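You operate a simulated robot arm through the tools that you are given. There is no shell and no other tool. Be economical: measure what you need, move in short steps, check, and stop when the job is done.

You are at the controls of a simulated two-armed robot. One attempt, no reset.

TASK
Wipe the dried ink off the paddle, then stir the bucket with it.
Fine: rag back, paddle in its pot. What is to be rubbed or washed off counts as gone when no trace of it is left.

It is judged by the outcome, as a careful person would: the job done as asked, and still so three seconds after it is handed in. It fails if anything else is knocked over, pushed out of place, dropped, spilled or broken.

THE ROBOT
Two 7-joint arms with two-finger parallel grippers on one trunk, on a base that drives. Base frame: it is fixed to the floor where the robot stands at the start and does not move with it; the origin is under the middle of the robot, x ahead of it, y to its left, z up. Lengths are in mm, angles in degrees, forces in N, time in s.
The left shoulder is at the start at [85, 171, 1222], the right one opposite. With the tool pointing down near the work surface each hand reaches from about 320 to 860 mm from the robot's upright axis, wherever it stands, measured 20 degrees to its own side. Places, roughly: paddle pot [500, 900, 900]; pump switch [800, -300, 1500]. Payload 4.4 kg a hand.
Tool frame (each hand has its own): the origin (TCP) lies between the finger pads and is the grasp point; the fingertips stand 23 mm ahead of it; z points along the fingers, y is the line along which they close. Largest opening 94 mm; finger width 38, thickness 10; the body of the gripper, 54 by 96 mm, starts 39 mm behind the TCP.
Orientation is that of the tool frame in the base frame, as a unit quaternion [w, x, y, z]. With the fingers straight down and closing along the base's y, the tool's x points along the base's -x, its y along +y and its z along -z.

THE INTERFACE
- The arms move only by the tool servo_tool. It takes "left_deltas", "right_deltas" or both (then of equal length, played together; a hand with none holds still); each is a list that holds one entry, the list of rows, each a list of 7 numbers: the shift along the base's x, y, z in mm, then the turn, a rotation vector about the base's x, y, z in degrees, then the finger opening in mm, from 0 to 94. In form: [[[x, y, z, rx, ry, rz, fingers], ...]]. A call has 1 to 8 rows; each row shifts and turns the commanded pose from where the row before left it. Rows are played at 5 a second. More than 50 mm and 8.6 degrees between two rows, or a gripper value outside its range, and nothing of the call is played. Where a pose cannot be reached the arm comes as near as it can. A force on the tool above 80 N (or 10 N above the force at the start of the call, whichever is more), or a blocked arm, ends the call early, and 0.2 s more pass. The fingers move at their own pace (about 72 mm/s each) and stop on an object; they squeeze with about 36 N. The grip force told is the motor's: it shows also when the fingers shut on nothing. Time passes only in rows, and 0.2 s behind the last, so rows that do not move let the fingers close. The reply holds the time, the measured pose of the TCP, the force on the tool along the base axes, the opening and the grip force, in the units named above and with some noise, with the torque about the TCP (base axes, N m) and any sound that the robot's microphone picked up.
- Cameras (640 x 400 px; columns grow to the right, rows downward): "scene" is now at [178.9, 55, 1396]; the picture's right is [0.58, -0.82, 0.00], its down [-0.23, -0.16, -0.96] and it looks along [0.78, 0.55, -0.28] (base axes); focal length 214 px, centre (320, 200). "left" rides on the left gripper at [86, -16, -74] in its tool frame; the picture's right is [0.18, 0.98, 0.00], its down [-0.58, 0.11, -0.81] and it looks along [-0.79, 0.15, 0.59] (tool axes); focal length 243 px, centre (320, 200). "right" rides on the right gripper at [86, 16, -75] in its tool frame; the picture's right is [-0.18, 0.98, 0.00], its down [-0.58, -0.11, -0.81] and it looks along [-0.79, -0.15, 0.59] (tool axes); focal length 243 px, centre (320, 200). There is no depth. A picture from a camera that has moved, and an enlarged one, comes with that camera's place and axes in the base frame and with its lens.
- snapshot(camera): a new picture of that camera. No time passes.
- lift_body(by): slides the trunk up (or, below 0, down) by that many mm; the arms and the scene camera ride with it, the base frame stays. It gives what a move gives, with no picture.
- base_move(legs): drives the robot by 1 to 6 legs, each [ahead, left, turn to the left] in mm, mm and degrees, along the robot's own axes; the way and the turn of a leg run together, so that a leg with both is an arc; at most 1500 mm and 180 degrees a leg. The arms and the cameras ride along, it lands a little off, and it stops where it bumps. It gives what a move gives.
- head_to(pan, tilt): turns the head with the scene camera to pan (to the left, within 80 degrees either way) and tilt (down, from -29 to 69), counted from straight ahead of the robot. It gives what a move gives.
- enlarge(camera, box): a new picture of the part [left, top, right, bottom] of that camera's present view, enlarged. No time passes.
- close_job(): hands the job in; it is judged then, once.

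Go step by step. Nothing tells you exact positions but the pictures and the camera data: compare them with the known pose of the tool, close in by small moves and look again before you grip or let go. The budget is 120 turns and 92 pictures, counting those below and the enlarged ones. Unless the task says otherwise, let go and move clear before handing in, and close with one line.

The tools are called after "Call:" as a command line: name --argument value ..., lists and objects as JSON in quotes. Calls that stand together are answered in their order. servo_tool: Moves the arms, as the interface text tells. Its arguments: {"type":"object","properties":{"left_deltas":{"type":"array","items":{"type":"array","items":{"type":"array","items":{"type":"number"}}}},"right_deltas":{"type":"array","items":{"type":"array","items":{"type":"array","items":{"type":"number"}}}}},"required":[]} The other tools are called the same way: lift_body (by) slides the trunk up or down; base_move (legs) drives the base; head_to (pan, tilt) turns the head that bears the scene camera; snapshot (camera) takes a picture; enlarge (camera, box) takes an enlarged picture of a part of a camera's view; close_job () hands the job in.

At the start:

```text
t: 0.0
left_ee_pos: [389.6, 503.2, 1306.5]
left_tcp_rot: [0.0, 0.0, 1.0, 0.0]
left_wrist_force: [0.3, 0.5, 1.1]
left_wrist_torque: [-0.01, 0.01, -0.05]
left_width: 94.0
left_grip_force: 0.0
right_ee_pos: [314.7, 52.1, 1333.3]
right_tcp_rot: [0.0, -0.001, 1.0, -0.001]
right_wrist_force: [0.5, -0.4, 0.6]
right_wrist_torque: [0.03, -0.02, 0.02]
right_width: 94.0
right_grip_force: 0.0
trunk travel left (down, up): [-234.0, 155.0]
robot x, y, heading: [-0.8, -0.3, 0.1]
head pan, tilt: [35.1, 16.5]
```

scene: 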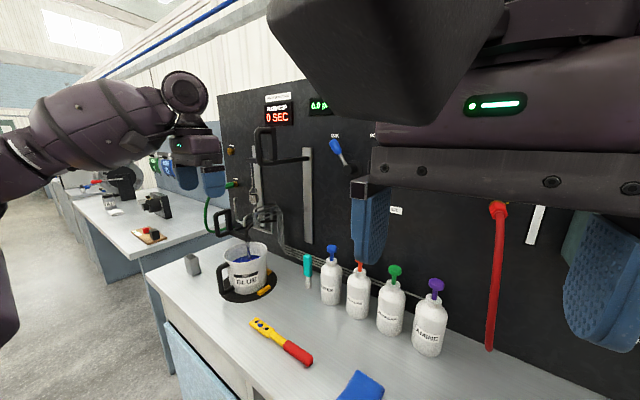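
right: 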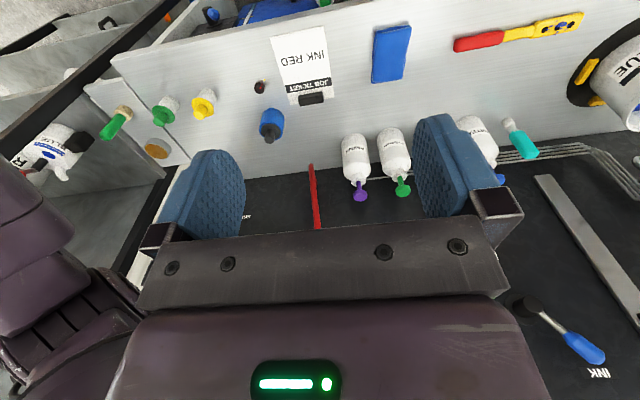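
left: 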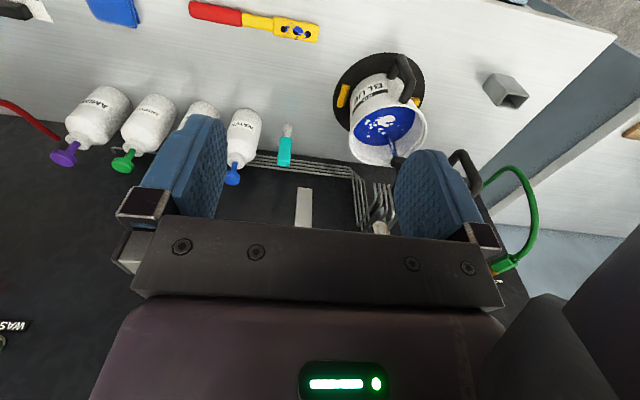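

The paddle (yellow blade with ink, red handle), a blue rag, the BLUE bucket and a grey pot are on the bench. I'll look closer at each before moving.

Call:
enlarge --camera "scene" --box '[160, 220, 400, 400]'

Call:
enlarge --camera "left" --box '[160, 0, 560, 200]'

Call:
enlarge --camera "right" --box '[240, 0, 640, 200]'

Call:
enlarge --camera "scene" --box '[200, 80, 440, 230]'

```text
2.22 times, centred on (280, 310) of scene
camera zoom: at [178.9, 55.0, 1396.0], right [0.58, -0.82, 0.0], down [-0.23, -0.16, -0.96], along [0.78, 0.55, -0.28], focal length 477 px, centre (409, -44)
```

zoom: 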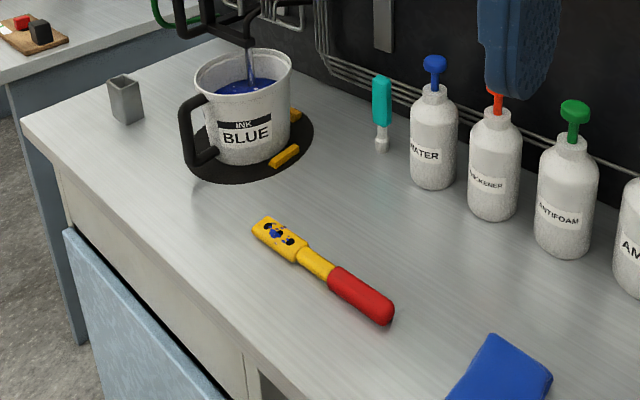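

```text
1.60 times, centred on (360, 100) of left
camera zoom: at [301.9, 485.8, 1382.2], right [-0.18, 0.98, 0.0], down [0.58, 0.11, 0.81], along [0.79, 0.15, -0.59], focal length 388 px, centre (256, 360)
```

zoom: 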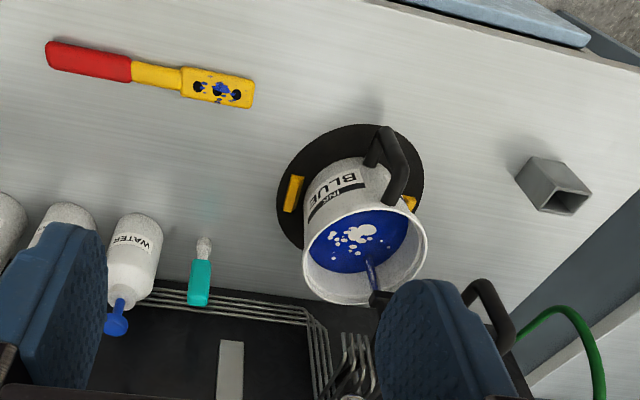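

```text
1.60 times, centred on (440, 100) of right
camera zoom: at [227.7, 66.6, 1406.8], right [0.18, 0.98, 0.0], down [0.58, -0.11, 0.81], along [0.79, -0.15, -0.59], focal length 388 px, centre (128, 360)
```

zoom: 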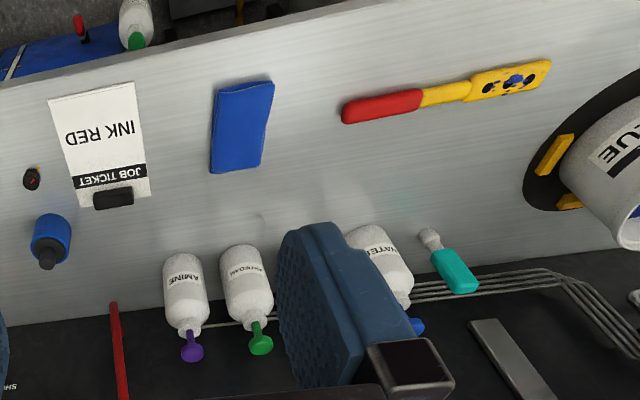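

```text
2.67 times, centred on (320, 155) of scene
camera zoom: at [178.9, 55.0, 1396.0], right [0.58, -0.82, 0.0], down [-0.23, -0.16, -0.96], along [0.78, 0.55, -0.28], focal length 572 px, centre (320, 320)
```

zoom: 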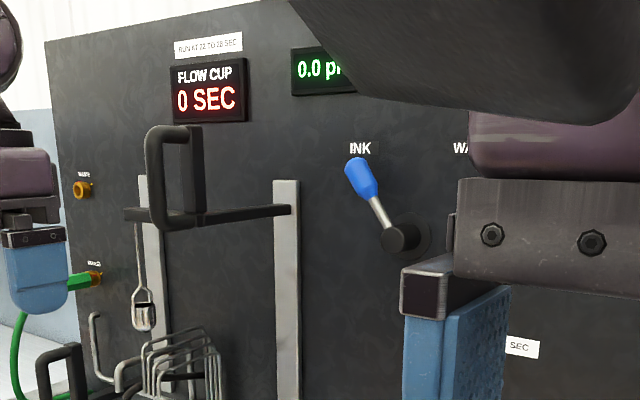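

The bucket labelled BLUE is on a round seat with a stream running in; the ticket reads INK RED. I'll look around the rest of the area before deciding anything.

Call:
head_to --pan -40 --tilt 30

Call:
snapshot --camera "scene"

Call:
head_to --pan 35 --tilt 45

Call:
snapshot --camera "scene"

```text
t: 1.5
left_ee_pos: [389.4, 502.0, 1306.5]
left_tcp_rot: [0.0, 0.001, 1.0, 0.001]
left_wrist_force: [0.2, 1.1, -0.1]
left_wrist_torque: [-0.03, 0.0, 0.0]
left_width: 93.9
left_grip_force: 0.1
right_ee_pos: [318.1, 50.1, 1329.6]
right_tcp_rot: [0.002, 0.004, 1.0, -0.005]
right_wrist_force: [85.3, -24.9, -54.0]
right_wrist_torque: [1.14, 0.49, 1.69]
right_width: 94.0
right_grip_force: 0.1
trunk travel left (down, up): [-234.0, 155.0]
robot x, y, heading: [0.8, -0.3, -0.3]
head pan, tilt: [-40.0, 30.0]
```

```text
84 pictures are left
camera scene: at [194.8, -3.2, 1383.2], right [-0.05, -1.0, 0.0], down [-0.41, 0.02, -0.91], along [0.91, -0.04, -0.41], focal length 214 px, centre (320, 200)
```

scene: 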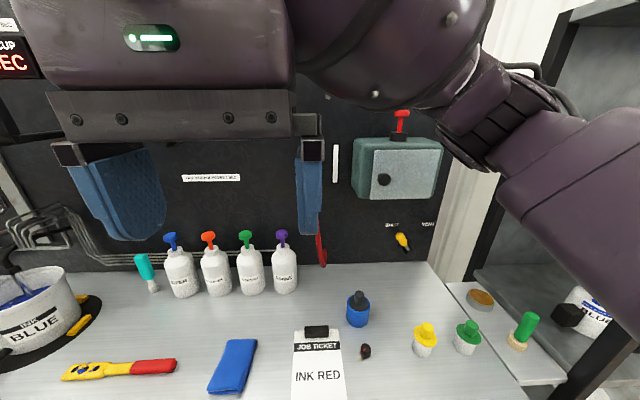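

```text
t: 2.9
left_ee_pos: [389.2, 502.6, 1308.6]
left_tcp_rot: [0.0, 0.0, 1.0, 0.001]
left_wrist_force: [0.4, -0.3, -0.3]
left_wrist_torque: [0.02, 0.01, -0.03]
left_width: 94.0
left_grip_force: 0.0
right_ee_pos: [312.3, 50.5, 1331.4]
right_tcp_rot: [-0.002, -0.001, 1.0, 0.001]
right_wrist_force: [-0.1, 0.5, 1.4]
right_wrist_torque: [0.02, -0.02, 0.01]
right_width: 94.2
right_grip_force: 0.1
trunk travel left (down, up): [-234.0, 155.0]
robot x, y, heading: [1.4, -4.0, 0.1]
head pan, tilt: [35.0, 45.0]
```

```text
83 pictures are left
camera scene: at [169.1, 47.7, 1351.7], right [0.57, -0.82, 0.0], down [-0.58, -0.41, -0.71], along [0.58, 0.41, -0.71], focal length 214 px, centre (320, 200)
```

scene: 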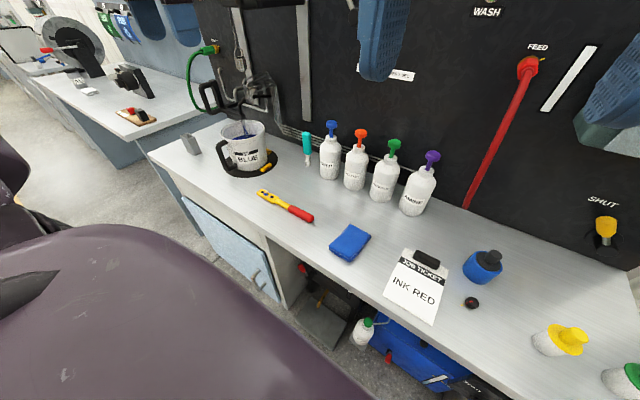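

The bench top is near z 860; the paddle lies along y at x≈481 from y≈291 (red end) to y≈519, and the rag is centred near [481, 169]. Next I bring the right hand above the rag and the left hand, turned 90°, towards the handle.

Call:
servo_tool --left_deltas '[[[11, -20, -28, 0, 0, -8.5, 94], [11, -20, -28, 0, 0, -8.5, 94], [11, -20, -28, 0, 0, -8.5, 94], [11, -20, -28, 0, 0, -8.5, 94], [11, -20, -28, 0, 0, -8.5, 94], [11, -20, -28, 0, 0, -8.5, 94], [11, -20, -28, 0, 0, -8.5, 94], [11, -20, -28, 0, 0, -8.5, 94]]]' --right_deltas '[[[20, 14, -33, 0, 0, 0, 94], [20, 14, -33, 0, 0, 0, 94], [20, 14, -33, 0, 0, 0, 94], [20, 14, -33, 0, 0, 0, 94], [20, 14, -33, 0, 0, 0, 94], [20, 14, -33, 0, 0, 0, 94], [20, 14, -33, 0, 0, 0, 94], [20, 14, -33, 0, 0, 0, 94]]]'

Call:
snapshot --camera "right"

Call:
snapshot --camera "left"

Call:
snapshot --camera "scene"

```text
t: 4.7
left_ee_pos: [478.8, 341.6, 1081.9]
left_tcp_rot: [0.0, 0.56, 0.828, -0.001]
left_wrist_force: [0.1, 0.8, 0.9]
left_wrist_torque: [0.0, 0.02, -0.03]
left_width: 94.2
left_grip_force: 0.0
right_ee_pos: [476.9, 163.4, 1067.8]
right_tcp_rot: [-0.002, -0.001, 1.0, 0.0]
right_wrist_force: [0.7, 0.3, -0.7]
right_wrist_torque: [0.0, 0.0, 0.01]
right_width: 94.0
right_grip_force: 0.2
trunk travel left (down, up): [-234.0, 155.0]
robot x, y, heading: [2.3, -1.4, -0.0]
head pan, tilt: [35.0, 45.0]
```

```text
82 pictures are left
camera right: at [390.8, 178.8, 1142.2], right [0.18, 0.98, 0.0], down [0.58, -0.11, 0.8], along [0.79, -0.15, -0.59], focal length 243 px, centre (320, 200)
```

right: 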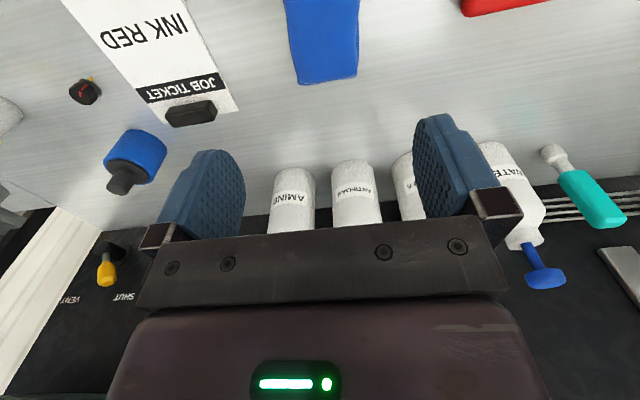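

```text
81 pictures are left
camera left: at [430.2, 416.0, 1158.0], right [0.84, 0.54, 0.0], down [0.32, -0.5, 0.81], along [0.43, -0.68, -0.59], focal length 243 px, centre (320, 200)
```

left: 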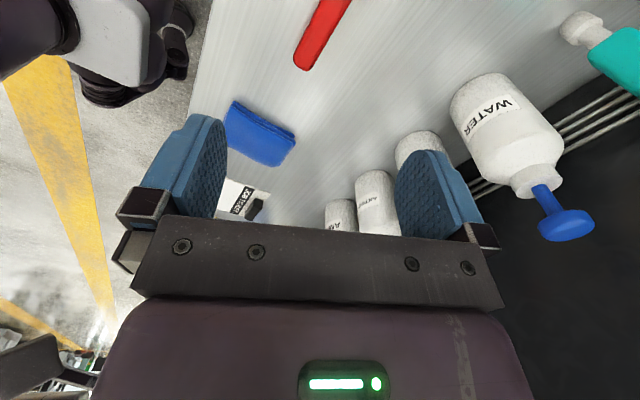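

```text
80 pictures are left
camera scene: at [171.0, 47.9, 1351.1], right [0.57, -0.82, 0.0], down [-0.58, -0.41, -0.71], along [0.58, 0.41, -0.71], focal length 214 px, centre (320, 200)
```

scene: 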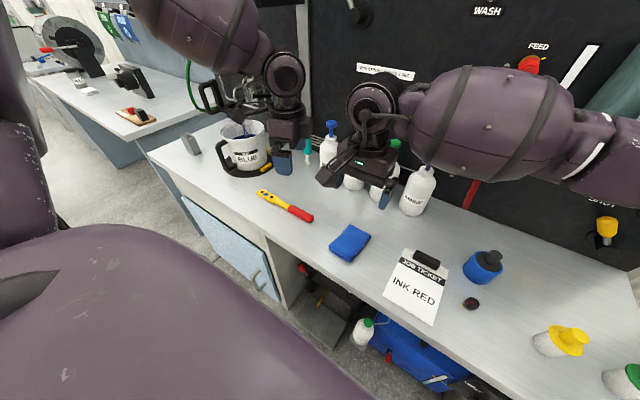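

Rag spans about y 128–198 around x 485; its top is near z 865. I lower the right hand over it with open fingers and finish turning the left hand.

Call:
servo_tool --right_deltas '[[[2, 0, -43, 0, 0, 1, 94], [2, 0, -43, 0, 0, 1, 94], [2, 0, -43, 0, 0, 1, 94], [0, 1, -35, 0, 0, 1, 94]]]' --left_deltas '[[[0, 0, 0, 0, 0, -8, 94], [0, 0, 0, 0, 0, -8, 94], [0, 0, 0, 0, 0, -6, 94], [0, 0, 0, 0, 0, 0, 94]]]'

Call:
snapshot --camera "right"

Call:
snapshot --camera "scene"

```text
t: 5.7
left_ee_pos: [477.2, 342.2, 1082.9]
left_tcp_rot: [0.0, 0.708, 0.707, 0.0]
left_wrist_force: [-0.9, -0.4, 0.1]
left_wrist_torque: [-0.02, 0.01, -0.03]
left_width: 93.9
left_grip_force: 0.1
right_ee_pos: [480.2, 161.7, 903.2]
right_tcp_rot: [0.0, -0.035, 0.999, 0.0]
right_wrist_force: [-0.3, -0.3, 0.7]
right_wrist_torque: [0.0, 0.01, 0.01]
right_width: 94.1
right_grip_force: 0.0
trunk travel left (down, up): [-234.0, 155.0]
robot x, y, heading: [0.8, 1.2, 0.2]
head pan, tilt: [35.0, 45.0]
```

```text
79 pictures are left
camera right: at [393.1, 170.8, 977.2], right [0.11, 0.99, 0.0], down [0.59, -0.07, 0.81], along [0.8, -0.09, -0.59], focal length 243 px, centre (320, 200)
```

right: 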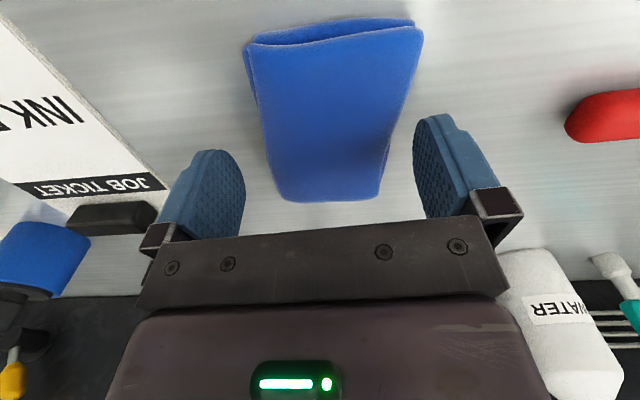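

```text
78 pictures are left
camera scene: at [169.3, 47.9, 1351.6], right [0.57, -0.82, 0.0], down [-0.58, -0.41, -0.71], along [0.58, 0.41, -0.71], focal length 214 px, centre (320, 200)
```

scene: 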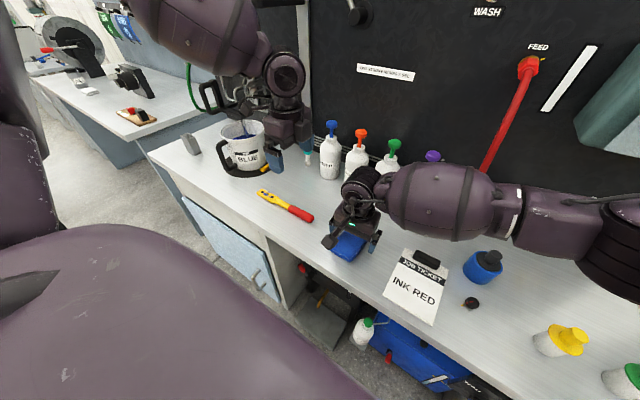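

The fingers straddle the rag; I shift slightly and lower in small steps, watching for contact.

Call:
servo_tool --right_deltas '[[[4, 4, -5, 0, 0, 0, 94], [4, 0, -6, 0, 0, 0, 94], [0, 0, -6, 0, 0, 0, 94]]]'

Call:
snapshot --camera "right"

```text
t: 6.5
left_ee_pos: [478.0, 341.7, 1083.8]
left_tcp_rot: [0.0, 0.707, 0.707, -0.001]
left_wrist_force: [0.7, 0.4, -1.1]
left_wrist_torque: [-0.03, 0.01, 0.03]
left_width: 93.6
left_grip_force: 0.1
right_ee_pos: [487.8, 167.2, 887.3]
right_tcp_rot: [0.0, -0.035, 0.999, 0.0]
right_wrist_force: [-1.2, 0.6, -1.4]
right_wrist_torque: [-0.03, -0.01, -0.01]
right_width: 94.0
right_grip_force: 0.0
trunk travel left (down, up): [-234.0, 155.0]
robot x, y, heading: [0.7, -2.5, 0.0]
head pan, tilt: [35.0, 45.0]
```

```text
77 pictures are left
camera right: at [400.6, 176.5, 962.1], right [0.11, 0.99, 0.0], down [0.59, -0.07, 0.81], along [0.8, -0.09, -0.59], focal length 243 px, centre (320, 200)
```

right: 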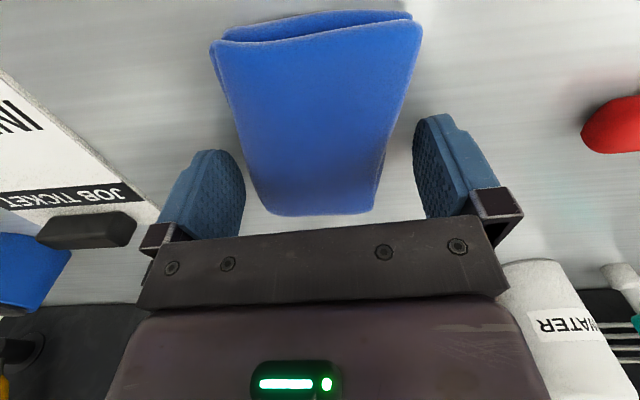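

No contact yet and the rag sits between the fingers. I go lower step by step.

Call:
servo_tool --right_deltas '[[[0, 0, -3, 0, 0, 0, 94], [0, 0, -2, 0, 0, 0, 94], [0, 0, -1, 0, 0, 0, 94]]]'

```text
t: 7.3
left_ee_pos: [477.8, 341.6, 1084.6]
left_tcp_rot: [0.0, 0.707, 0.708, 0.001]
left_wrist_force: [-0.9, 0.4, -0.4]
left_wrist_torque: [0.01, 0.0, 0.01]
left_width: 93.7
left_grip_force: 0.1
right_ee_pos: [486.3, 167.2, 882.8]
right_tcp_rot: [0.001, -0.034, 0.999, -0.001]
right_wrist_force: [1.4, -2.0, 9.0]
right_wrist_torque: [-0.46, 0.1, 0.23]
right_width: 93.9
right_grip_force: 0.1
trunk travel left (down, up): [-234.0, 155.0]
robot x, y, heading: [-0.3, -1.3, 0.4]
head pan, tilt: [35.0, 45.0]
```

The fingertips touch the bench at TCP z≈883, so the bench is at 860. I rise 1.5 mm and close on the rag.

Call:
servo_tool --right_deltas '[[[0, 0, 2, 0, 0, 0, 94], [0, 0, 0, 0, 0, 0, 60], [0, 0, 0, 0, 0, 0, 40], [0, 0, 0, 0, 0, 0, 30], [0, 0, 0, 0, 0, 0, 30]]]'

Call:
snapshot --camera "right"

```text
t: 8.5
left_ee_pos: [477.8, 341.5, 1082.4]
left_tcp_rot: [0.0, 0.707, 0.707, -0.001]
left_wrist_force: [0.0, 0.2, -0.2]
left_wrist_torque: [-0.02, -0.01, 0.01]
left_width: 94.1
left_grip_force: 0.1
right_ee_pos: [487.6, 167.8, 883.8]
right_tcp_rot: [-0.001, -0.035, 0.999, 0.0]
right_wrist_force: [-0.2, -0.2, -0.9]
right_wrist_torque: [-0.04, -0.02, -0.03]
right_width: 72.5
right_grip_force: 35.7
trunk travel left (down, up): [-234.0, 155.0]
robot x, y, heading: [1.9, 0.5, 0.1]
head pan, tilt: [35.0, 45.0]
```

```text
76 pictures are left
camera right: at [399.9, 177.1, 958.1], right [0.12, 0.99, 0.0], down [0.59, -0.07, 0.81], along [0.8, -0.09, -0.59], focal length 243 px, centre (320, 200)
```

right: 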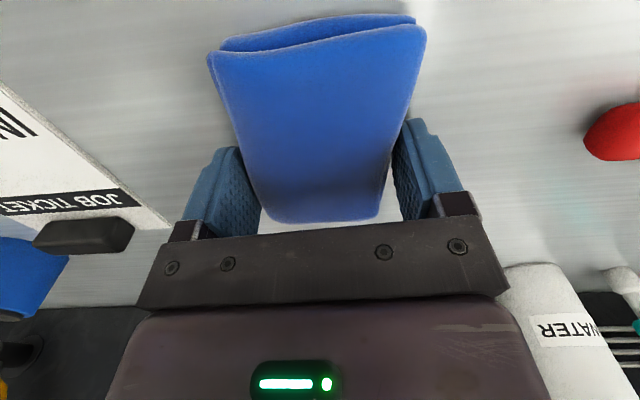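

The rag is held solidly (72.5 mm). I lift it and move it right, while the left hand leans 15° and comes down above the paddle handle.

Call:
servo_tool --right_deltas '[[[0, 0, 40, 0, 0, 0, 30], [0, 0, 45, 0, 0, 0, 30], [0, -20, 40, 0, 0, 0, 30], [0, -30, 20, 0, 0, 0, 30]]]' --left_deltas '[[[1, -6, -34, 5, 0, 0, 94], [1, -6, -34, 5, 0, 0, 94], [1, -5, -35, 5, 0, 0, 94], [0, -5, -35, 0, 0, 0, 94]]]'

Call:
snapshot --camera "left"

Call:
snapshot --camera "right"

Call:
snapshot --camera "scene"

```text
t: 9.5
left_ee_pos: [473.4, 327.5, 956.7]
left_tcp_rot: [-0.092, 0.701, 0.701, 0.092]
left_wrist_force: [-0.4, 0.6, -0.5]
left_wrist_torque: [-0.02, -0.03, 0.03]
left_width: 93.9
left_grip_force: 0.1
left hand out of reach, approached as far as the arm can: row 4
right_ee_pos: [488.0, 117.8, 1029.5]
right_tcp_rot: [0.0, -0.035, 0.999, -0.001]
right_wrist_force: [-0.2, 0.2, -0.6]
right_wrist_torque: [0.01, -0.01, 0.03]
right_width: 72.1
right_grip_force: 35.7
trunk travel left (down, up): [-234.0, 155.0]
robot x, y, heading: [-2.2, -1.2, 0.0]
head pan, tilt: [35.0, 45.0]
```

```text
75 pictures are left
camera left: at [455.8, 391.2, 1052.6], right [0.98, 0.18, 0.05], down [0.11, -0.77, 0.63], along [0.15, -0.61, -0.78], focal length 243 px, centre (320, 200)
```

left: 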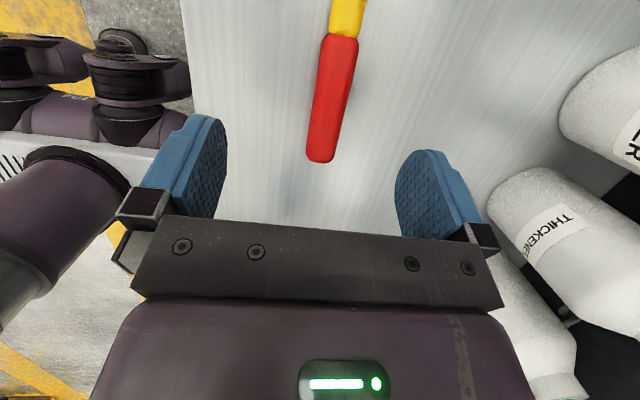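

```text
74 pictures are left
camera right: at [400.7, 125.9, 1104.3], right [0.11, 0.99, 0.0], down [0.59, -0.07, 0.81], along [0.8, -0.09, -0.59], focal length 243 px, centre (320, 200)
```

right: 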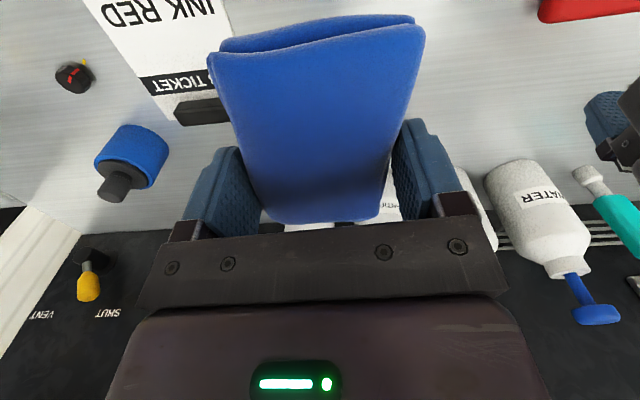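

```text
73 pictures are left
camera scene: at [168.6, 47.0, 1351.8], right [0.57, -0.82, 0.0], down [-0.58, -0.41, -0.71], along [0.58, 0.41, -0.71], focal length 214 px, centre (320, 200)
```

scene: 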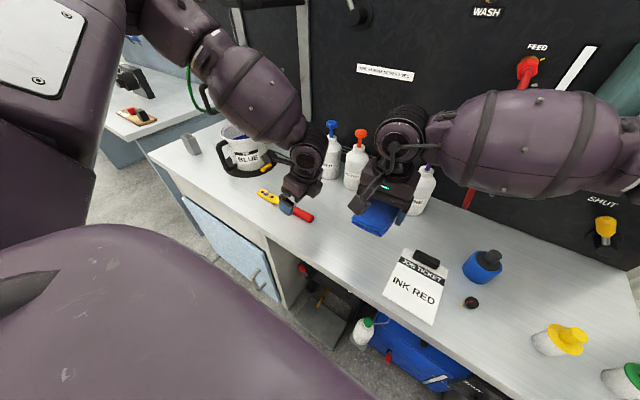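

The 15° lean is at the left arm's limit; I remove the lean and look whether it then comes to the commanded place.

Call:
servo_tool --left_deltas '[[[0, 0, 0, -5, 0, 0, 94], [0, 4, 0, -5, 0, 0, 94], [0, 4, 0, -5, 0, 0, 94], [0, 0, 0, 0, 0, 0, 94]]]'

```text
t: 10.5
left_ee_pos: [475.3, 335.8, 955.5]
left_tcp_rot: [0.0, 0.708, 0.707, 0.0]
left_wrist_force: [-0.9, 0.6, 1.1]
left_wrist_torque: [0.03, 0.02, 0.0]
left_width: 93.8
left_grip_force: 0.1
right_ee_pos: [487.9, 117.6, 1028.9]
right_tcp_rot: [-0.001, -0.035, 0.999, 0.0]
right_wrist_force: [0.6, -0.6, 0.0]
right_wrist_torque: [-0.04, 0.01, -0.01]
right_width: 71.9
right_grip_force: 36.0
trunk travel left (down, up): [-234.0, 155.0]
robot x, y, heading: [-2.6, 1.1, -0.2]
head pan, tilt: [35.0, 45.0]
```

Upright now; I move over the handle and down to just above it.

Call:
servo_tool --left_deltas '[[[3, -4, -25, 0, 0, 0, 94], [3, -4, -25, 0, 0, 0, 94], [0, 0, 0, 0, 0, 0, 94]]]'

Call:
snapshot --camera "left"

```text
t: 11.3
left_ee_pos: [475.9, 333.5, 921.3]
left_tcp_rot: [0.0, 0.707, 0.707, 0.0]
left_wrist_force: [0.0, 0.1, -0.5]
left_wrist_torque: [0.04, -0.01, 0.0]
left_width: 94.0
left_grip_force: 0.1
left hand out of reach, approached as far as the arm can: row 2
right_ee_pos: [488.9, 117.5, 1029.3]
right_tcp_rot: [-0.001, -0.035, 0.999, 0.0]
right_wrist_force: [0.2, 0.3, -1.6]
right_wrist_torque: [0.01, 0.0, 0.01]
right_width: 71.7
right_grip_force: 35.9
trunk travel left (down, up): [-234.0, 155.0]
robot x, y, heading: [1.5, 0.0, -0.1]
head pan, tilt: [35.0, 45.0]
```

```text
72 pictures are left
camera left: at [458.6, 419.4, 997.3], right [0.98, 0.18, 0.0], down [0.11, -0.58, 0.81], along [0.15, -0.79, -0.59], focal length 243 px, centre (320, 200)
```

left: 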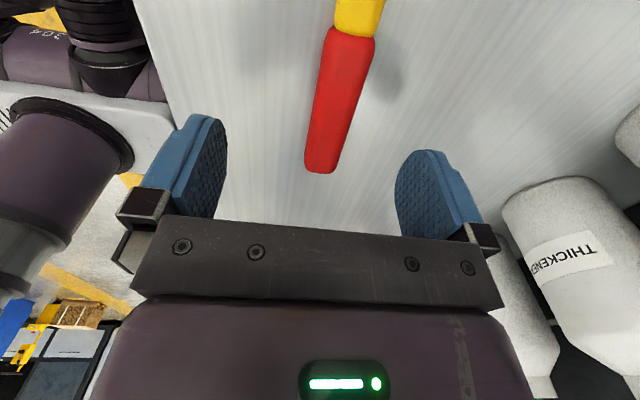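

The left hand is again at its limit at z 921. I raise the hand a little and slide the trunk down so the same arm shape reaches lower.

Call:
servo_tool --left_deltas '[[[2, 0, 30, 0, 0, 0, 94], [2, -3, 20, 0, 0, 0, 94]]]' --right_deltas '[[[0, 0, 30, 0, 0, 0, 30], [0, 0, 30, 0, 0, 0, 30]]]'

Call:
lift_body --by -70

Call:
snapshot --camera "scene"

```text
t: 11.9
left_ee_pos: [478.6, 330.4, 970.9]
left_tcp_rot: [-0.001, 0.707, 0.707, 0.0]
left_wrist_force: [0.4, 0.1, -0.6]
left_wrist_torque: [-0.02, 0.01, 0.0]
left_width: 93.9
left_grip_force: 0.1
right_ee_pos: [489.0, 117.8, 1089.3]
right_tcp_rot: [-0.001, -0.034, 0.999, 0.0]
right_wrist_force: [0.3, 0.4, -0.5]
right_wrist_torque: [-0.02, -0.03, -0.01]
right_width: 71.5
right_grip_force: 36.1
trunk travel left (down, up): [-234.0, 155.0]
robot x, y, heading: [-3.0, 2.9, -0.0]
head pan, tilt: [35.0, 45.0]
```

```text
t: 13.0
left_ee_pos: [478.8, 330.1, 903.1]
left_tcp_rot: [0.001, 0.707, 0.707, 0.002]
left_wrist_force: [-1.2, 0.0, 0.8]
left_wrist_torque: [0.0, -0.02, 0.02]
left_width: 93.9
left_grip_force: 0.0
right_ee_pos: [486.4, 117.2, 1021.8]
right_tcp_rot: [0.002, -0.035, 0.999, -0.001]
right_wrist_force: [0.0, -0.3, -0.2]
right_wrist_torque: [-0.01, 0.0, -0.01]
right_width: 71.1
right_grip_force: 35.3
trunk travel left (down, up): [-164.0, 225.0]
robot x, y, heading: [-2.7, -1.6, -0.2]
head pan, tilt: [35.0, 45.0]
```

```text
71 pictures are left
camera scene: at [229.7, 47.5, 1275.1], right [0.57, -0.82, 0.0], down [-0.58, -0.41, -0.71], along [0.58, 0.41, -0.71], focal length 214 px, centre (320, 200)
```

scene: 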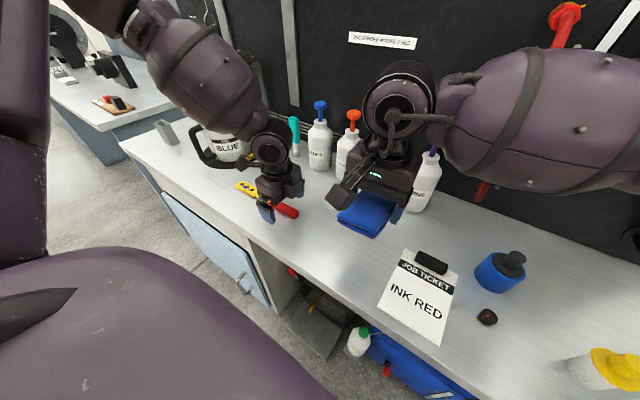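

Now z 903 with room; I lower over the handle and grip it.

Call:
servo_tool --left_deltas '[[[3, -2, -9, 0, 0, 0, 94], [0, 0, -8, 0, 0, 0, 94], [0, 0, 0, 0, 0, 0, 94]]]'

Call:
snapshot --camera "left"

```text
t: 13.8
left_ee_pos: [482.4, 328.1, 883.8]
left_tcp_rot: [0.0, 0.707, 0.707, 0.0]
left_wrist_force: [0.0, -0.1, 0.6]
left_wrist_torque: [-0.02, 0.02, 0.01]
left_width: 94.1
left_grip_force: 0.0
right_ee_pos: [488.1, 117.7, 1017.9]
right_tcp_rot: [-0.001, -0.034, 0.999, 0.0]
right_wrist_force: [0.5, 0.1, -0.4]
right_wrist_torque: [0.03, -0.01, -0.01]
right_width: 71.0
right_grip_force: 35.7
trunk travel left (down, up): [-164.0, 225.0]
robot x, y, heading: [-4.7, 0.6, -0.1]
head pan, tilt: [35.0, 45.0]
```

```text
70 pictures are left
camera left: at [465.6, 414.7, 959.1], right [0.98, 0.18, 0.0], down [0.11, -0.58, 0.81], along [0.15, -0.79, -0.59], focal length 243 px, centre (320, 200)
```

left: 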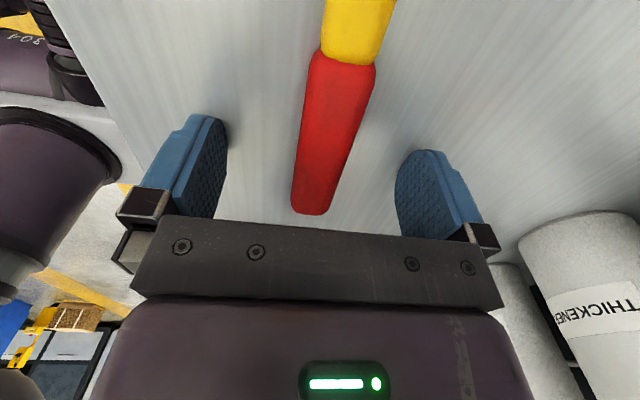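

The handle is centred; closing.

Call:
servo_tool --left_deltas '[[[0, 0, 0, 0, 0, 0, 60], [0, 0, 0, 0, 0, 0, 30], [0, 0, 0, 0, 0, 0, 10], [0, 0, 0, 0, 0, 0, 10], [0, 0, 0, 0, 0, 0, 10]]]'

Call:
snapshot --camera "left"

```text
t: 15.0
left_ee_pos: [482.4, 328.0, 881.9]
left_tcp_rot: [0.0, 0.707, 0.707, 0.0]
left_wrist_force: [0.2, 0.9, -0.6]
left_wrist_torque: [-0.03, -0.01, -0.02]
left_width: 23.3
left_grip_force: 35.5
right_ee_pos: [487.1, 118.1, 1018.6]
right_tcp_rot: [-0.001, -0.035, 0.999, 0.0]
right_wrist_force: [0.1, -0.2, -0.8]
right_wrist_torque: [0.01, 0.0, 0.01]
right_width: 70.2
right_grip_force: 36.2
trunk travel left (down, up): [-164.0, 225.0]
robot x, y, heading: [-1.6, 0.2, -0.1]
head pan, tilt: [35.0, 45.0]
```

```text
69 pictures are left
camera left: at [465.5, 414.7, 959.1], right [0.98, 0.18, 0.0], down [0.11, -0.58, 0.81], along [0.15, -0.79, -0.59], focal length 243 px, centre (320, 200)
```

left: 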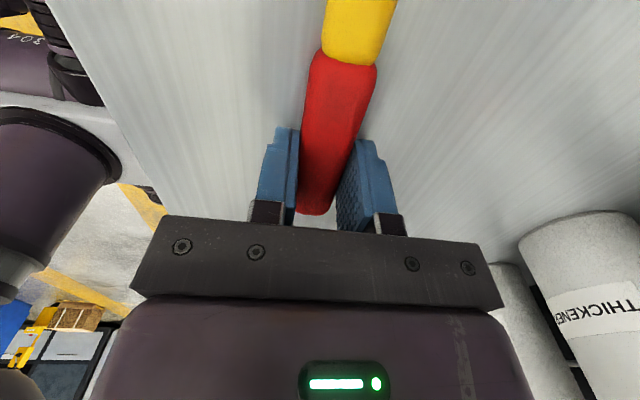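

Handle gripped (23 mm). I lift it straight, then yaw it +90° so that the blade points towards the robot in front of it.

Call:
servo_tool --left_deltas '[[[0, 0, 20, 0, 0, 0, 10], [0, 0, 40, 0, 0, 0, 10], [0, 0, 40, 0, 0, 8, 10], [5, -5, 20, 0, 0, 8, 10], [8, -8, 10, 0, 0, 8, 10], [8, -8, 5, 0, 0, 8, 10], [8, -8, 0, 0, 0, 8, 10], [8, -8, 0, 0, 0, 8, 10]]]'

Call:
servo_tool --left_deltas '[[[8, -8, 0, 0, 0, 8, 10], [5, -8, 0, 0, 0, 8, 10], [0, -8, 0, 0, 0, 8, 10], [0, -8, 0, 0, 0, 8, 10], [0, -8, 0, 0, 0, 8, 10], [0, 0, 0, 0, 0, 2, 10]]]'

Call:
snapshot --camera "scene"

Call:
snapshot --camera "left"

```text
t: 16.8
left_ee_pos: [518.1, 290.5, 1018.4]
left_tcp_rot: [0.0, 0.358, 0.934, 0.0]
left_wrist_force: [-0.4, 0.1, -0.5]
left_wrist_torque: [-0.04, -0.03, -0.03]
left_width: 23.1
left_grip_force: 35.9
right_ee_pos: [487.6, 117.6, 1019.4]
right_tcp_rot: [-0.001, -0.035, 0.999, 0.0]
right_wrist_force: [0.4, 0.0, 0.0]
right_wrist_torque: [0.02, 0.01, 0.01]
right_width: 70.0
right_grip_force: 36.0
trunk travel left (down, up): [-164.0, 225.0]
robot x, y, heading: [1.1, 0.5, 0.0]
head pan, tilt: [35.0, 45.0]
```

```text
t: 18.2
left_ee_pos: [531.7, 251.5, 1018.9]
left_tcp_rot: [0.001, 0.0, 1.0, 0.0]
left_wrist_force: [-0.2, -0.8, -1.1]
left_wrist_torque: [0.01, -0.02, -0.04]
left_width: 23.3
left_grip_force: 36.3
right_ee_pos: [488.1, 117.5, 1018.8]
right_tcp_rot: [0.0, -0.035, 0.999, 0.0]
right_wrist_force: [0.2, -0.2, 0.5]
right_wrist_torque: [0.0, -0.02, 0.01]
right_width: 69.2
right_grip_force: 36.2
trunk travel left (down, up): [-164.0, 225.0]
robot x, y, heading: [2.0, 2.6, -0.0]
head pan, tilt: [35.0, 45.0]
```

```text
68 pictures are left
camera scene: at [231.5, 47.9, 1274.3], right [0.57, -0.82, 0.0], down [-0.58, -0.41, -0.71], along [0.58, 0.41, -0.71], focal length 214 px, centre (320, 200)
```

scene: 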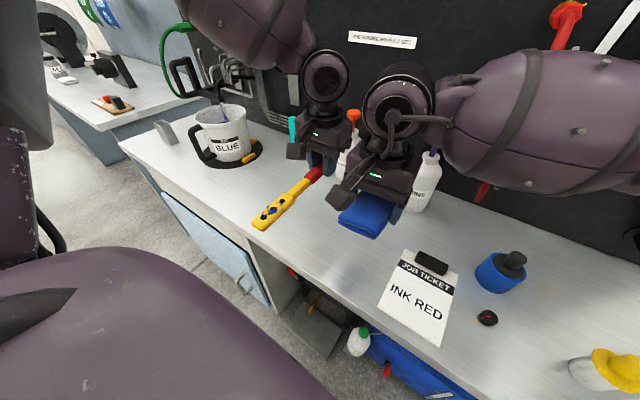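

```text
67 pictures are left
camera left: at [444.6, 234.4, 1094.7], right [-0.19, 0.98, 0.0], down [0.58, 0.11, 0.81], along [0.79, 0.15, -0.59], focal length 243 px, centre (320, 200)
```

left: 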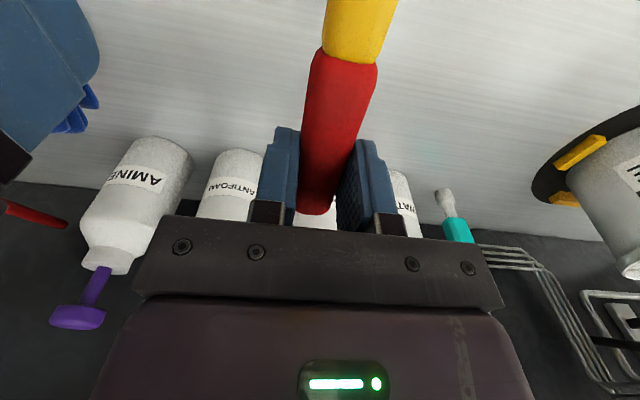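

The paddle is held in front of the robot with the blade near x 345–405, y 252, z ≈1008. I bring the rag up, back and over the blade.

Call:
servo_tool --right_deltas '[[[-20, 0, 40, 0, 0, 1, 30], [-40, 0, 30, 0, 0, 1, 30], [-40, 10, 0, 0, 0, 1, 30], [-26, 35, 0, 0, 0, 1, 30], [0, 45, 0, 0, 0, 0, 30], [0, 43, 0, 0, 0, 0, 30]]]'

Call:
snapshot --camera "scene"

Call:
snapshot --camera "left"

```text
t: 19.6
left_ee_pos: [532.1, 251.7, 1018.4]
left_tcp_rot: [0.0, -0.001, 1.0, 0.0]
left_wrist_force: [-0.4, -0.1, -0.2]
left_wrist_torque: [0.01, -0.01, 0.02]
left_width: 23.1
left_grip_force: 35.7
right_ee_pos: [364.0, 250.6, 1087.8]
right_tcp_rot: [-0.001, -0.066, 0.998, 0.001]
right_wrist_force: [0.1, -0.3, -0.4]
right_wrist_torque: [-0.01, -0.01, -0.01]
right_width: 69.2
right_grip_force: 36.0
trunk travel left (down, up): [-164.0, 225.0]
robot x, y, heading: [-1.2, -2.1, 0.2]
head pan, tilt: [35.0, 45.0]
```

```text
66 pictures are left
camera scene: at [231.3, 48.7, 1274.3], right [0.57, -0.82, 0.0], down [-0.58, -0.41, -0.71], along [0.58, 0.41, -0.71], focal length 214 px, centre (320, 200)
```

scene: 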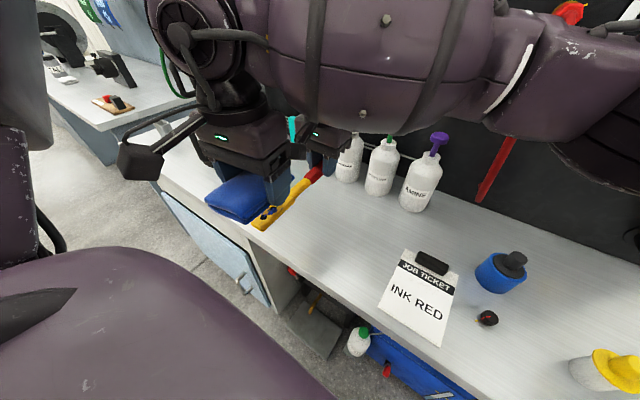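

```text
65 pictures are left
camera left: at [444.3, 235.5, 1094.7], right [-0.18, 0.98, 0.0], down [0.58, 0.11, 0.81], along [0.79, 0.15, -0.59], focal length 243 px, centre (320, 200)
```

left: 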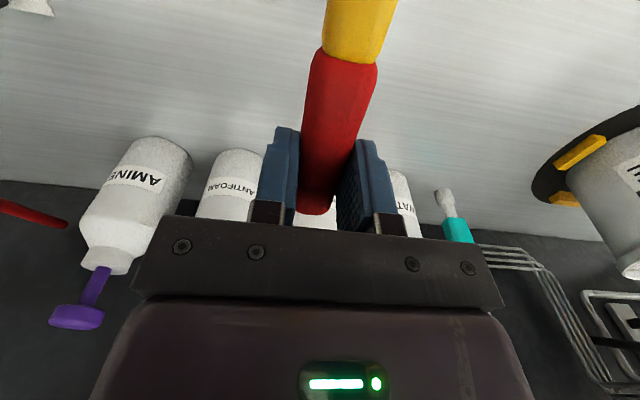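

The rag is above the blade. I lower until light contact.

Call:
servo_tool --right_deltas '[[[0, 0, -25, 0, 0, 0, 30], [0, 0, -15, 0, 0, 0, 30], [0, 0, -4, 0, 0, 0, 30], [0, 0, -4, 0, 0, 0, 30], [0, 0, 0, 0, 0, 0, 30]]]'

Call:
enlarge --camera "scene" --box '[180, 120, 340, 240]'

```text
t: 20.8
left_ee_pos: [534.1, 251.0, 1019.2]
left_tcp_rot: [0.0, 0.0, 1.0, -0.001]
left_wrist_force: [-0.3, -0.3, -0.1]
left_wrist_torque: [0.0, -0.06, 0.01]
left_width: 23.3
left_grip_force: 36.1
right_ee_pos: [360.6, 250.7, 1039.3]
right_tcp_rot: [-0.001, -0.071, 0.997, 0.0]
right_wrist_force: [0.2, -0.1, -0.6]
right_wrist_torque: [0.0, 0.04, -0.02]
right_width: 68.8
right_grip_force: 35.7
trunk travel left (down, up): [-164.0, 225.0]
robot x, y, heading: [2.4, -2.0, 0.1]
head pan, tilt: [35.0, 45.0]
```

```text
3.33 times, centred on (260, 180) of scene
camera zoom: at [231.6, 47.9, 1274.3], right [0.57, -0.82, 0.0], down [-0.58, -0.41, -0.71], along [0.58, 0.41, -0.71], focal length 715 px, centre (520, 267)
```

zoom: 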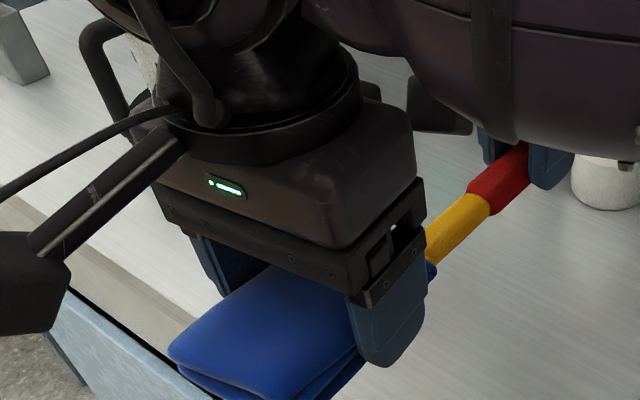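

Almost touching; now 2 mm steps to contact.

Call:
servo_tool --right_deltas '[[[0, 0, -2, 0, 0, 0, 30], [0, 0, -2, 0, 0, 0, 30], [0, 0, -2, 0, 0, 0, 30], [0, 0, -1, 0, 0, 0, 30]]]'

```text
t: 21.8
left_ee_pos: [533.1, 251.1, 1019.4]
left_tcp_rot: [0.0, 0.0, 1.0, 0.0]
left_wrist_force: [0.3, -0.2, -1.4]
left_wrist_torque: [0.0, -0.06, -0.03]
left_width: 23.1
left_grip_force: 35.7
right_ee_pos: [362.4, 251.1, 1034.6]
right_tcp_rot: [0.0, -0.07, 0.998, -0.001]
right_wrist_force: [-0.2, 0.6, -1.6]
right_wrist_torque: [0.01, 0.02, -0.01]
right_width: 68.5
right_grip_force: 35.5
trunk travel left (down, up): [-164.0, 225.0]
robot x, y, heading: [0.8, -1.0, -0.1]
head pan, tilt: [35.0, 45.0]
```

Call:
servo_tool --right_deltas '[[[0, 0, -2, 0, 0, 0, 30], [0, 0, -2, 0, 0, 0, 30], [0, 0, -2, 0, 0, 0, 30], [0, 0, 0, 0, 0, 0, 30]]]'

Call:
enlarge --camera "scene" --box '[180, 120, 340, 240]'

```text
t: 22.8
left_ee_pos: [532.0, 250.8, 1018.9]
left_tcp_rot: [0.0, 0.0, 1.0, 0.0]
left_wrist_force: [0.7, 0.4, -12.7]
left_wrist_torque: [0.05, -1.48, -0.07]
left_width: 23.5
left_grip_force: 35.9
right_ee_pos: [361.3, 250.7, 1027.5]
right_tcp_rot: [0.0, -0.07, 0.998, 0.0]
right_wrist_force: [0.9, -1.1, 10.8]
right_wrist_torque: [-0.07, -0.5, -0.04]
right_width: 68.4
right_grip_force: 36.2
trunk travel left (down, up): [-164.0, 225.0]
robot x, y, heading: [-0.3, 0.5, 0.0]
head pan, tilt: [35.0, 45.0]
```

```text
3.33 times, centred on (260, 180) of scene
camera zoom: at [231.7, 47.9, 1274.3], right [0.57, -0.82, 0.0], down [-0.58, -0.41, -0.71], along [0.58, 0.41, -0.71], focal length 715 px, centre (520, 267)
```

zoom: 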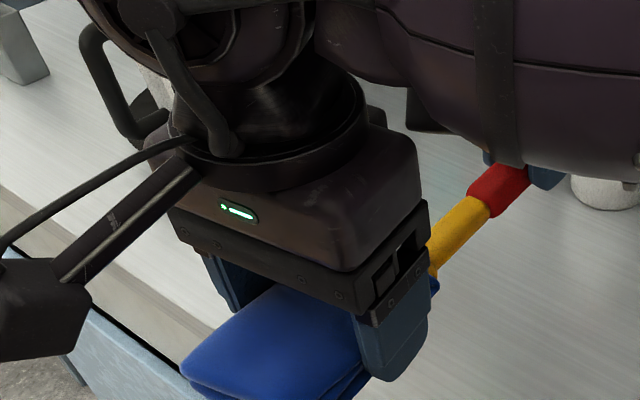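

Contact with about 11 N. Now rubbing strokes along the blade, with some sideways motion.

Call:
servo_tool --right_deltas '[[[12, 0, 0, 0, 0, 0, 30], [-15, 6, 0, 0, 0, 0, 30], [-15, 0, 0, 0, 0, 0, 30], [15, -6, 0, 0, 0, 0, 30], [15, -6, 0, 0, 0, 0, 30], [-15, 0, 0, 0, 0, 0, 30], [-15, 6, 0, 0, 0, 0, 30], [18, 0, 0, 0, 0, 0, 30]]]'

Call:
servo_tool --right_deltas '[[[12, 6, 0, 0, 0, 0, 30], [-15, 0, 0, 0, 0, 0, 30], [-15, -6, 0, 0, 0, 0, 30], [15, -6, 0, 0, 0, 0, 30], [15, 0, 0, 0, 0, 0, 30], [-12, 6, 0, 0, 0, 0, 30], [0, 0, 20, 0, 0, 0, 30], [0, 0, 40, 0, 0, 0, 30]]]'

Call:
servo_tool --right_deltas '[[[0, -35, 20, 0, 0, 0, 30], [0, -45, 0, 0, 0, 0, 30], [0, -45, 0, 0, 0, 0, 30], [0, -45, 0, 0, 0, 0, 30]]]'

Call:
enlarge --camera "scene" --box '[200, 120, 360, 240]'

```text
t: 24.6
left_ee_pos: [532.2, 251.6, 1018.1]
left_tcp_rot: [0.0, 0.0, 1.0, 0.001]
left_wrist_force: [0.4, -0.1, -0.6]
left_wrist_torque: [0.0, -0.08, 0.02]
left_width: 23.0
left_grip_force: 35.7
right_ee_pos: [362.8, 250.3, 1028.1]
right_tcp_rot: [-0.001, -0.069, 0.998, 0.0]
right_wrist_force: [-0.4, -0.5, -0.7]
right_wrist_torque: [0.01, 0.01, -0.03]
right_width: 68.0
right_grip_force: 35.9
trunk travel left (down, up): [-164.0, 225.0]
robot x, y, heading: [-1.5, 3.6, 0.2]
head pan, tilt: [35.0, 45.0]
```

```text
t: 26.4
left_ee_pos: [532.0, 251.4, 1020.1]
left_tcp_rot: [0.001, 0.0, 1.0, 0.0]
left_wrist_force: [-0.4, -0.1, -1.2]
left_wrist_torque: [0.0, -0.03, -0.02]
left_width: 23.2
left_grip_force: 35.8
right_ee_pos: [364.2, 249.2, 1086.7]
right_tcp_rot: [-0.004, -0.066, 0.998, -0.001]
right_wrist_force: [0.6, 0.5, -0.4]
right_wrist_torque: [0.01, -0.02, 0.03]
right_width: 67.5
right_grip_force: 35.7
trunk travel left (down, up): [-164.0, 225.0]
robot x, y, heading: [-1.3, -1.3, -0.2]
head pan, tilt: [35.0, 45.0]
```

```text
t: 27.4
left_ee_pos: [532.7, 249.8, 1018.0]
left_tcp_rot: [0.0, -0.001, 1.0, 0.001]
left_wrist_force: [-0.1, 0.6, -0.5]
left_wrist_torque: [0.0, -0.07, 0.0]
left_width: 23.2
left_grip_force: 36.0
right_ee_pos: [362.2, 77.7, 1106.7]
right_tcp_rot: [-0.001, -0.07, 0.998, 0.001]
right_wrist_force: [-0.5, -0.7, -0.2]
right_wrist_torque: [0.0, 0.02, 0.01]
right_width: 67.3
right_grip_force: 36.2
trunk travel left (down, up): [-164.0, 225.0]
robot x, y, heading: [4.4, -3.9, 0.0]
head pan, tilt: [35.0, 45.0]
```

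```text
3.33 times, centred on (280, 180) of scene
camera zoom: at [232.1, 46.7, 1274.1], right [0.57, -0.82, 0.0], down [-0.58, -0.4, -0.71], along [0.58, 0.41, -0.71], focal length 715 px, centre (453, 267)
```

zoom: 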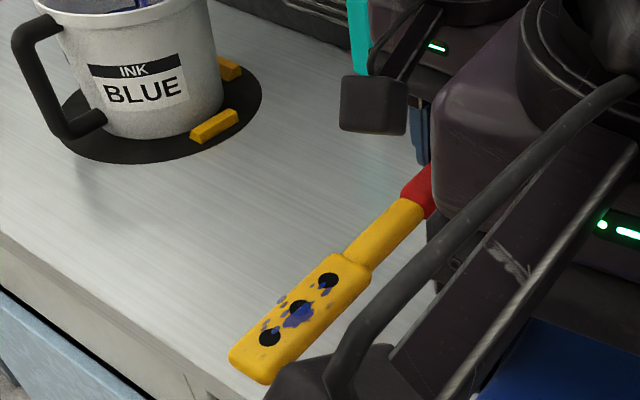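

The ink is fading but not gone. I repeat, pressing a little lower and with more strokes.

Call:
servo_tool --right_deltas '[[[6, 45, 0, 0, 0, 0, 30], [6, 45, 0, 0, 0, 0, 30], [0, 45, 0, 0, 0, 0, 30], [0, 38, -30, 0, 0, 0, 30], [0, 0, -35, 0, 0, 0, 30], [0, 0, -10, 0, 0, 0, 30], [0, 0, -4, 0, 0, 0, 30], [0, 0, -2, 0, 0, 0, 30]]]'

```text
t: 29.2
left_ee_pos: [531.7, 251.2, 1019.2]
left_tcp_rot: [0.0, -0.001, 1.0, 0.0]
left_wrist_force: [0.8, 0.4, 0.2]
left_wrist_torque: [0.0, -0.02, 0.0]
left_width: 23.1
left_grip_force: 35.9
right_ee_pos: [373.0, 252.9, 1026.6]
right_tcp_rot: [0.0, -0.069, 0.998, -0.001]
right_wrist_force: [0.5, -0.8, 0.1]
right_wrist_torque: [-0.01, 0.0, -0.02]
right_width: 66.9
right_grip_force: 36.0
trunk travel left (down, up): [-164.0, 225.0]
robot x, y, heading: [0.8, -2.2, 0.2]
head pan, tilt: [35.0, 45.0]
```

Call:
servo_tool --right_deltas '[[[0, 0, -2, 0, 0, 0, 30], [0, 0, -2, 0, 0, 0, 30], [0, 0, -2, 0, 0, 0, 30], [0, 0, 0, 0, 0, 0, 30]]]'

```text
t: 30.2
left_ee_pos: [532.5, 250.5, 1018.8]
left_tcp_rot: [0.0, 0.0, 1.0, -0.001]
left_wrist_force: [0.2, 0.3, -13.1]
left_wrist_torque: [0.19, -1.45, -0.1]
left_width: 23.3
left_grip_force: 36.3
right_ee_pos: [374.2, 254.2, 1020.8]
right_tcp_rot: [0.0, -0.07, 0.998, 0.0]
right_wrist_force: [-0.2, -1.0, 11.2]
right_wrist_torque: [-0.25, -0.56, -0.05]
right_width: 67.1
right_grip_force: 35.7
trunk travel left (down, up): [-164.0, 225.0]
robot x, y, heading: [3.1, -2.1, -0.1]
head pan, tilt: [35.0, 45.0]
```

Call:
servo_tool --right_deltas '[[[-15, 0, -0.5, 0, 0, 0, 30], [-15, 0, -0.5, 0, 0, 0, 30], [15, -5, 0, 0, 0, 0, 30], [15, -5, -0.5, 0, 0, 0, 30], [-15, 5, 0, 0, 0, 0, 30], [-15, 5, -0.5, 0, 0, 0, 30], [15, 5, 0, 0, 0, 0, 30], [15, 0, 0, 0, 0, 0, 30]]]'

Call:
servo_tool --right_deltas '[[[-15, -3, -0.5, 0, 0, 0, 30], [-15, -3, -0.5, 0, 0, 0, 30], [15, 0, 0, 0, 0, 0, 30], [15, 0, -0.5, 0, 0, 0, 30], [-15, 0, 0, 0, 0, 0, 30], [-15, 5, -0.5, 0, 0, 0, 30], [15, 0, 0, 0, 0, 0, 30], [15, -5, 0, 0, 0, 0, 30]]]'

Call:
servo_tool --right_deltas '[[[0, 0, 40, 0, 0, 0, 30], [0, -35, 40, 0, 0, 0, 30], [-6, -45, 0, 0, 0, 0, 30], [-6, -45, 0, 0, 0, 0, 30], [0, -45, 0, 0, 0, 0, 30], [0, -30, -20, 0, 0, 0, 30]]]'

Call:
enlarge --camera "scene" --box '[200, 120, 360, 240]'

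```text
t: 32.0
left_ee_pos: [534.2, 251.0, 1018.7]
left_tcp_rot: [0.0, 0.0, 1.0, 0.0]
left_wrist_force: [10.5, 2.1, -10.8]
left_wrist_torque: [0.21, -1.47, -0.07]
left_width: 23.2
left_grip_force: 35.8
right_ee_pos: [374.5, 257.1, 1019.3]
right_tcp_rot: [-0.002, -0.068, 0.998, 0.0]
right_wrist_force: [-11.6, -2.0, 11.0]
right_wrist_torque: [-0.27, -0.27, -0.35]
right_width: 67.3
right_grip_force: 35.8
trunk travel left (down, up): [-164.0, 225.0]
robot x, y, heading: [-1.0, -2.6, -0.0]
head pan, tilt: [35.0, 45.0]
```

```text
t: 33.8
left_ee_pos: [533.8, 251.8, 1019.3]
left_tcp_rot: [0.001, 0.001, 1.0, -0.001]
left_wrist_force: [8.5, -0.4, -9.6]
left_wrist_torque: [0.13, -1.36, 0.19]
left_width: 23.2
left_grip_force: 36.2
right_ee_pos: [373.0, 253.1, 1016.7]
right_tcp_rot: [0.0, -0.072, 0.997, -0.001]
right_wrist_force: [-10.7, -0.2, 8.5]
right_wrist_torque: [-0.11, -0.24, -0.17]
right_width: 67.2
right_grip_force: 35.7
trunk travel left (down, up): [-164.0, 225.0]
robot x, y, heading: [-3.8, -3.9, -0.1]
head pan, tilt: [35.0, 45.0]
```

```text
refused: row 2 steps farther than a row can; nothing moved
```

```text
3.33 times, centred on (280, 180) of scene
camera zoom: at [231.7, 47.8, 1274.2], right [0.57, -0.82, 0.0], down [-0.58, -0.41, -0.71], along [0.58, 0.41, -0.71], focal length 715 px, centre (453, 267)
```

zoom: 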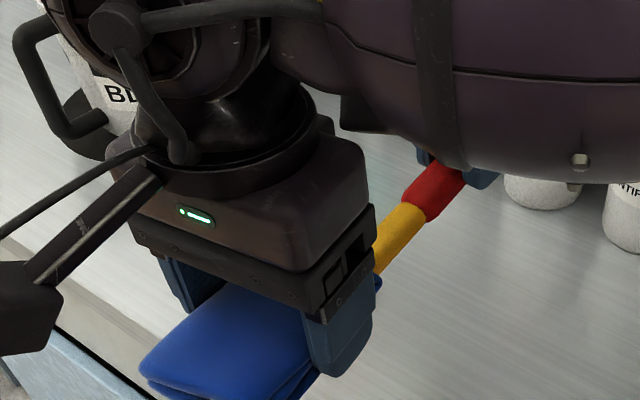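

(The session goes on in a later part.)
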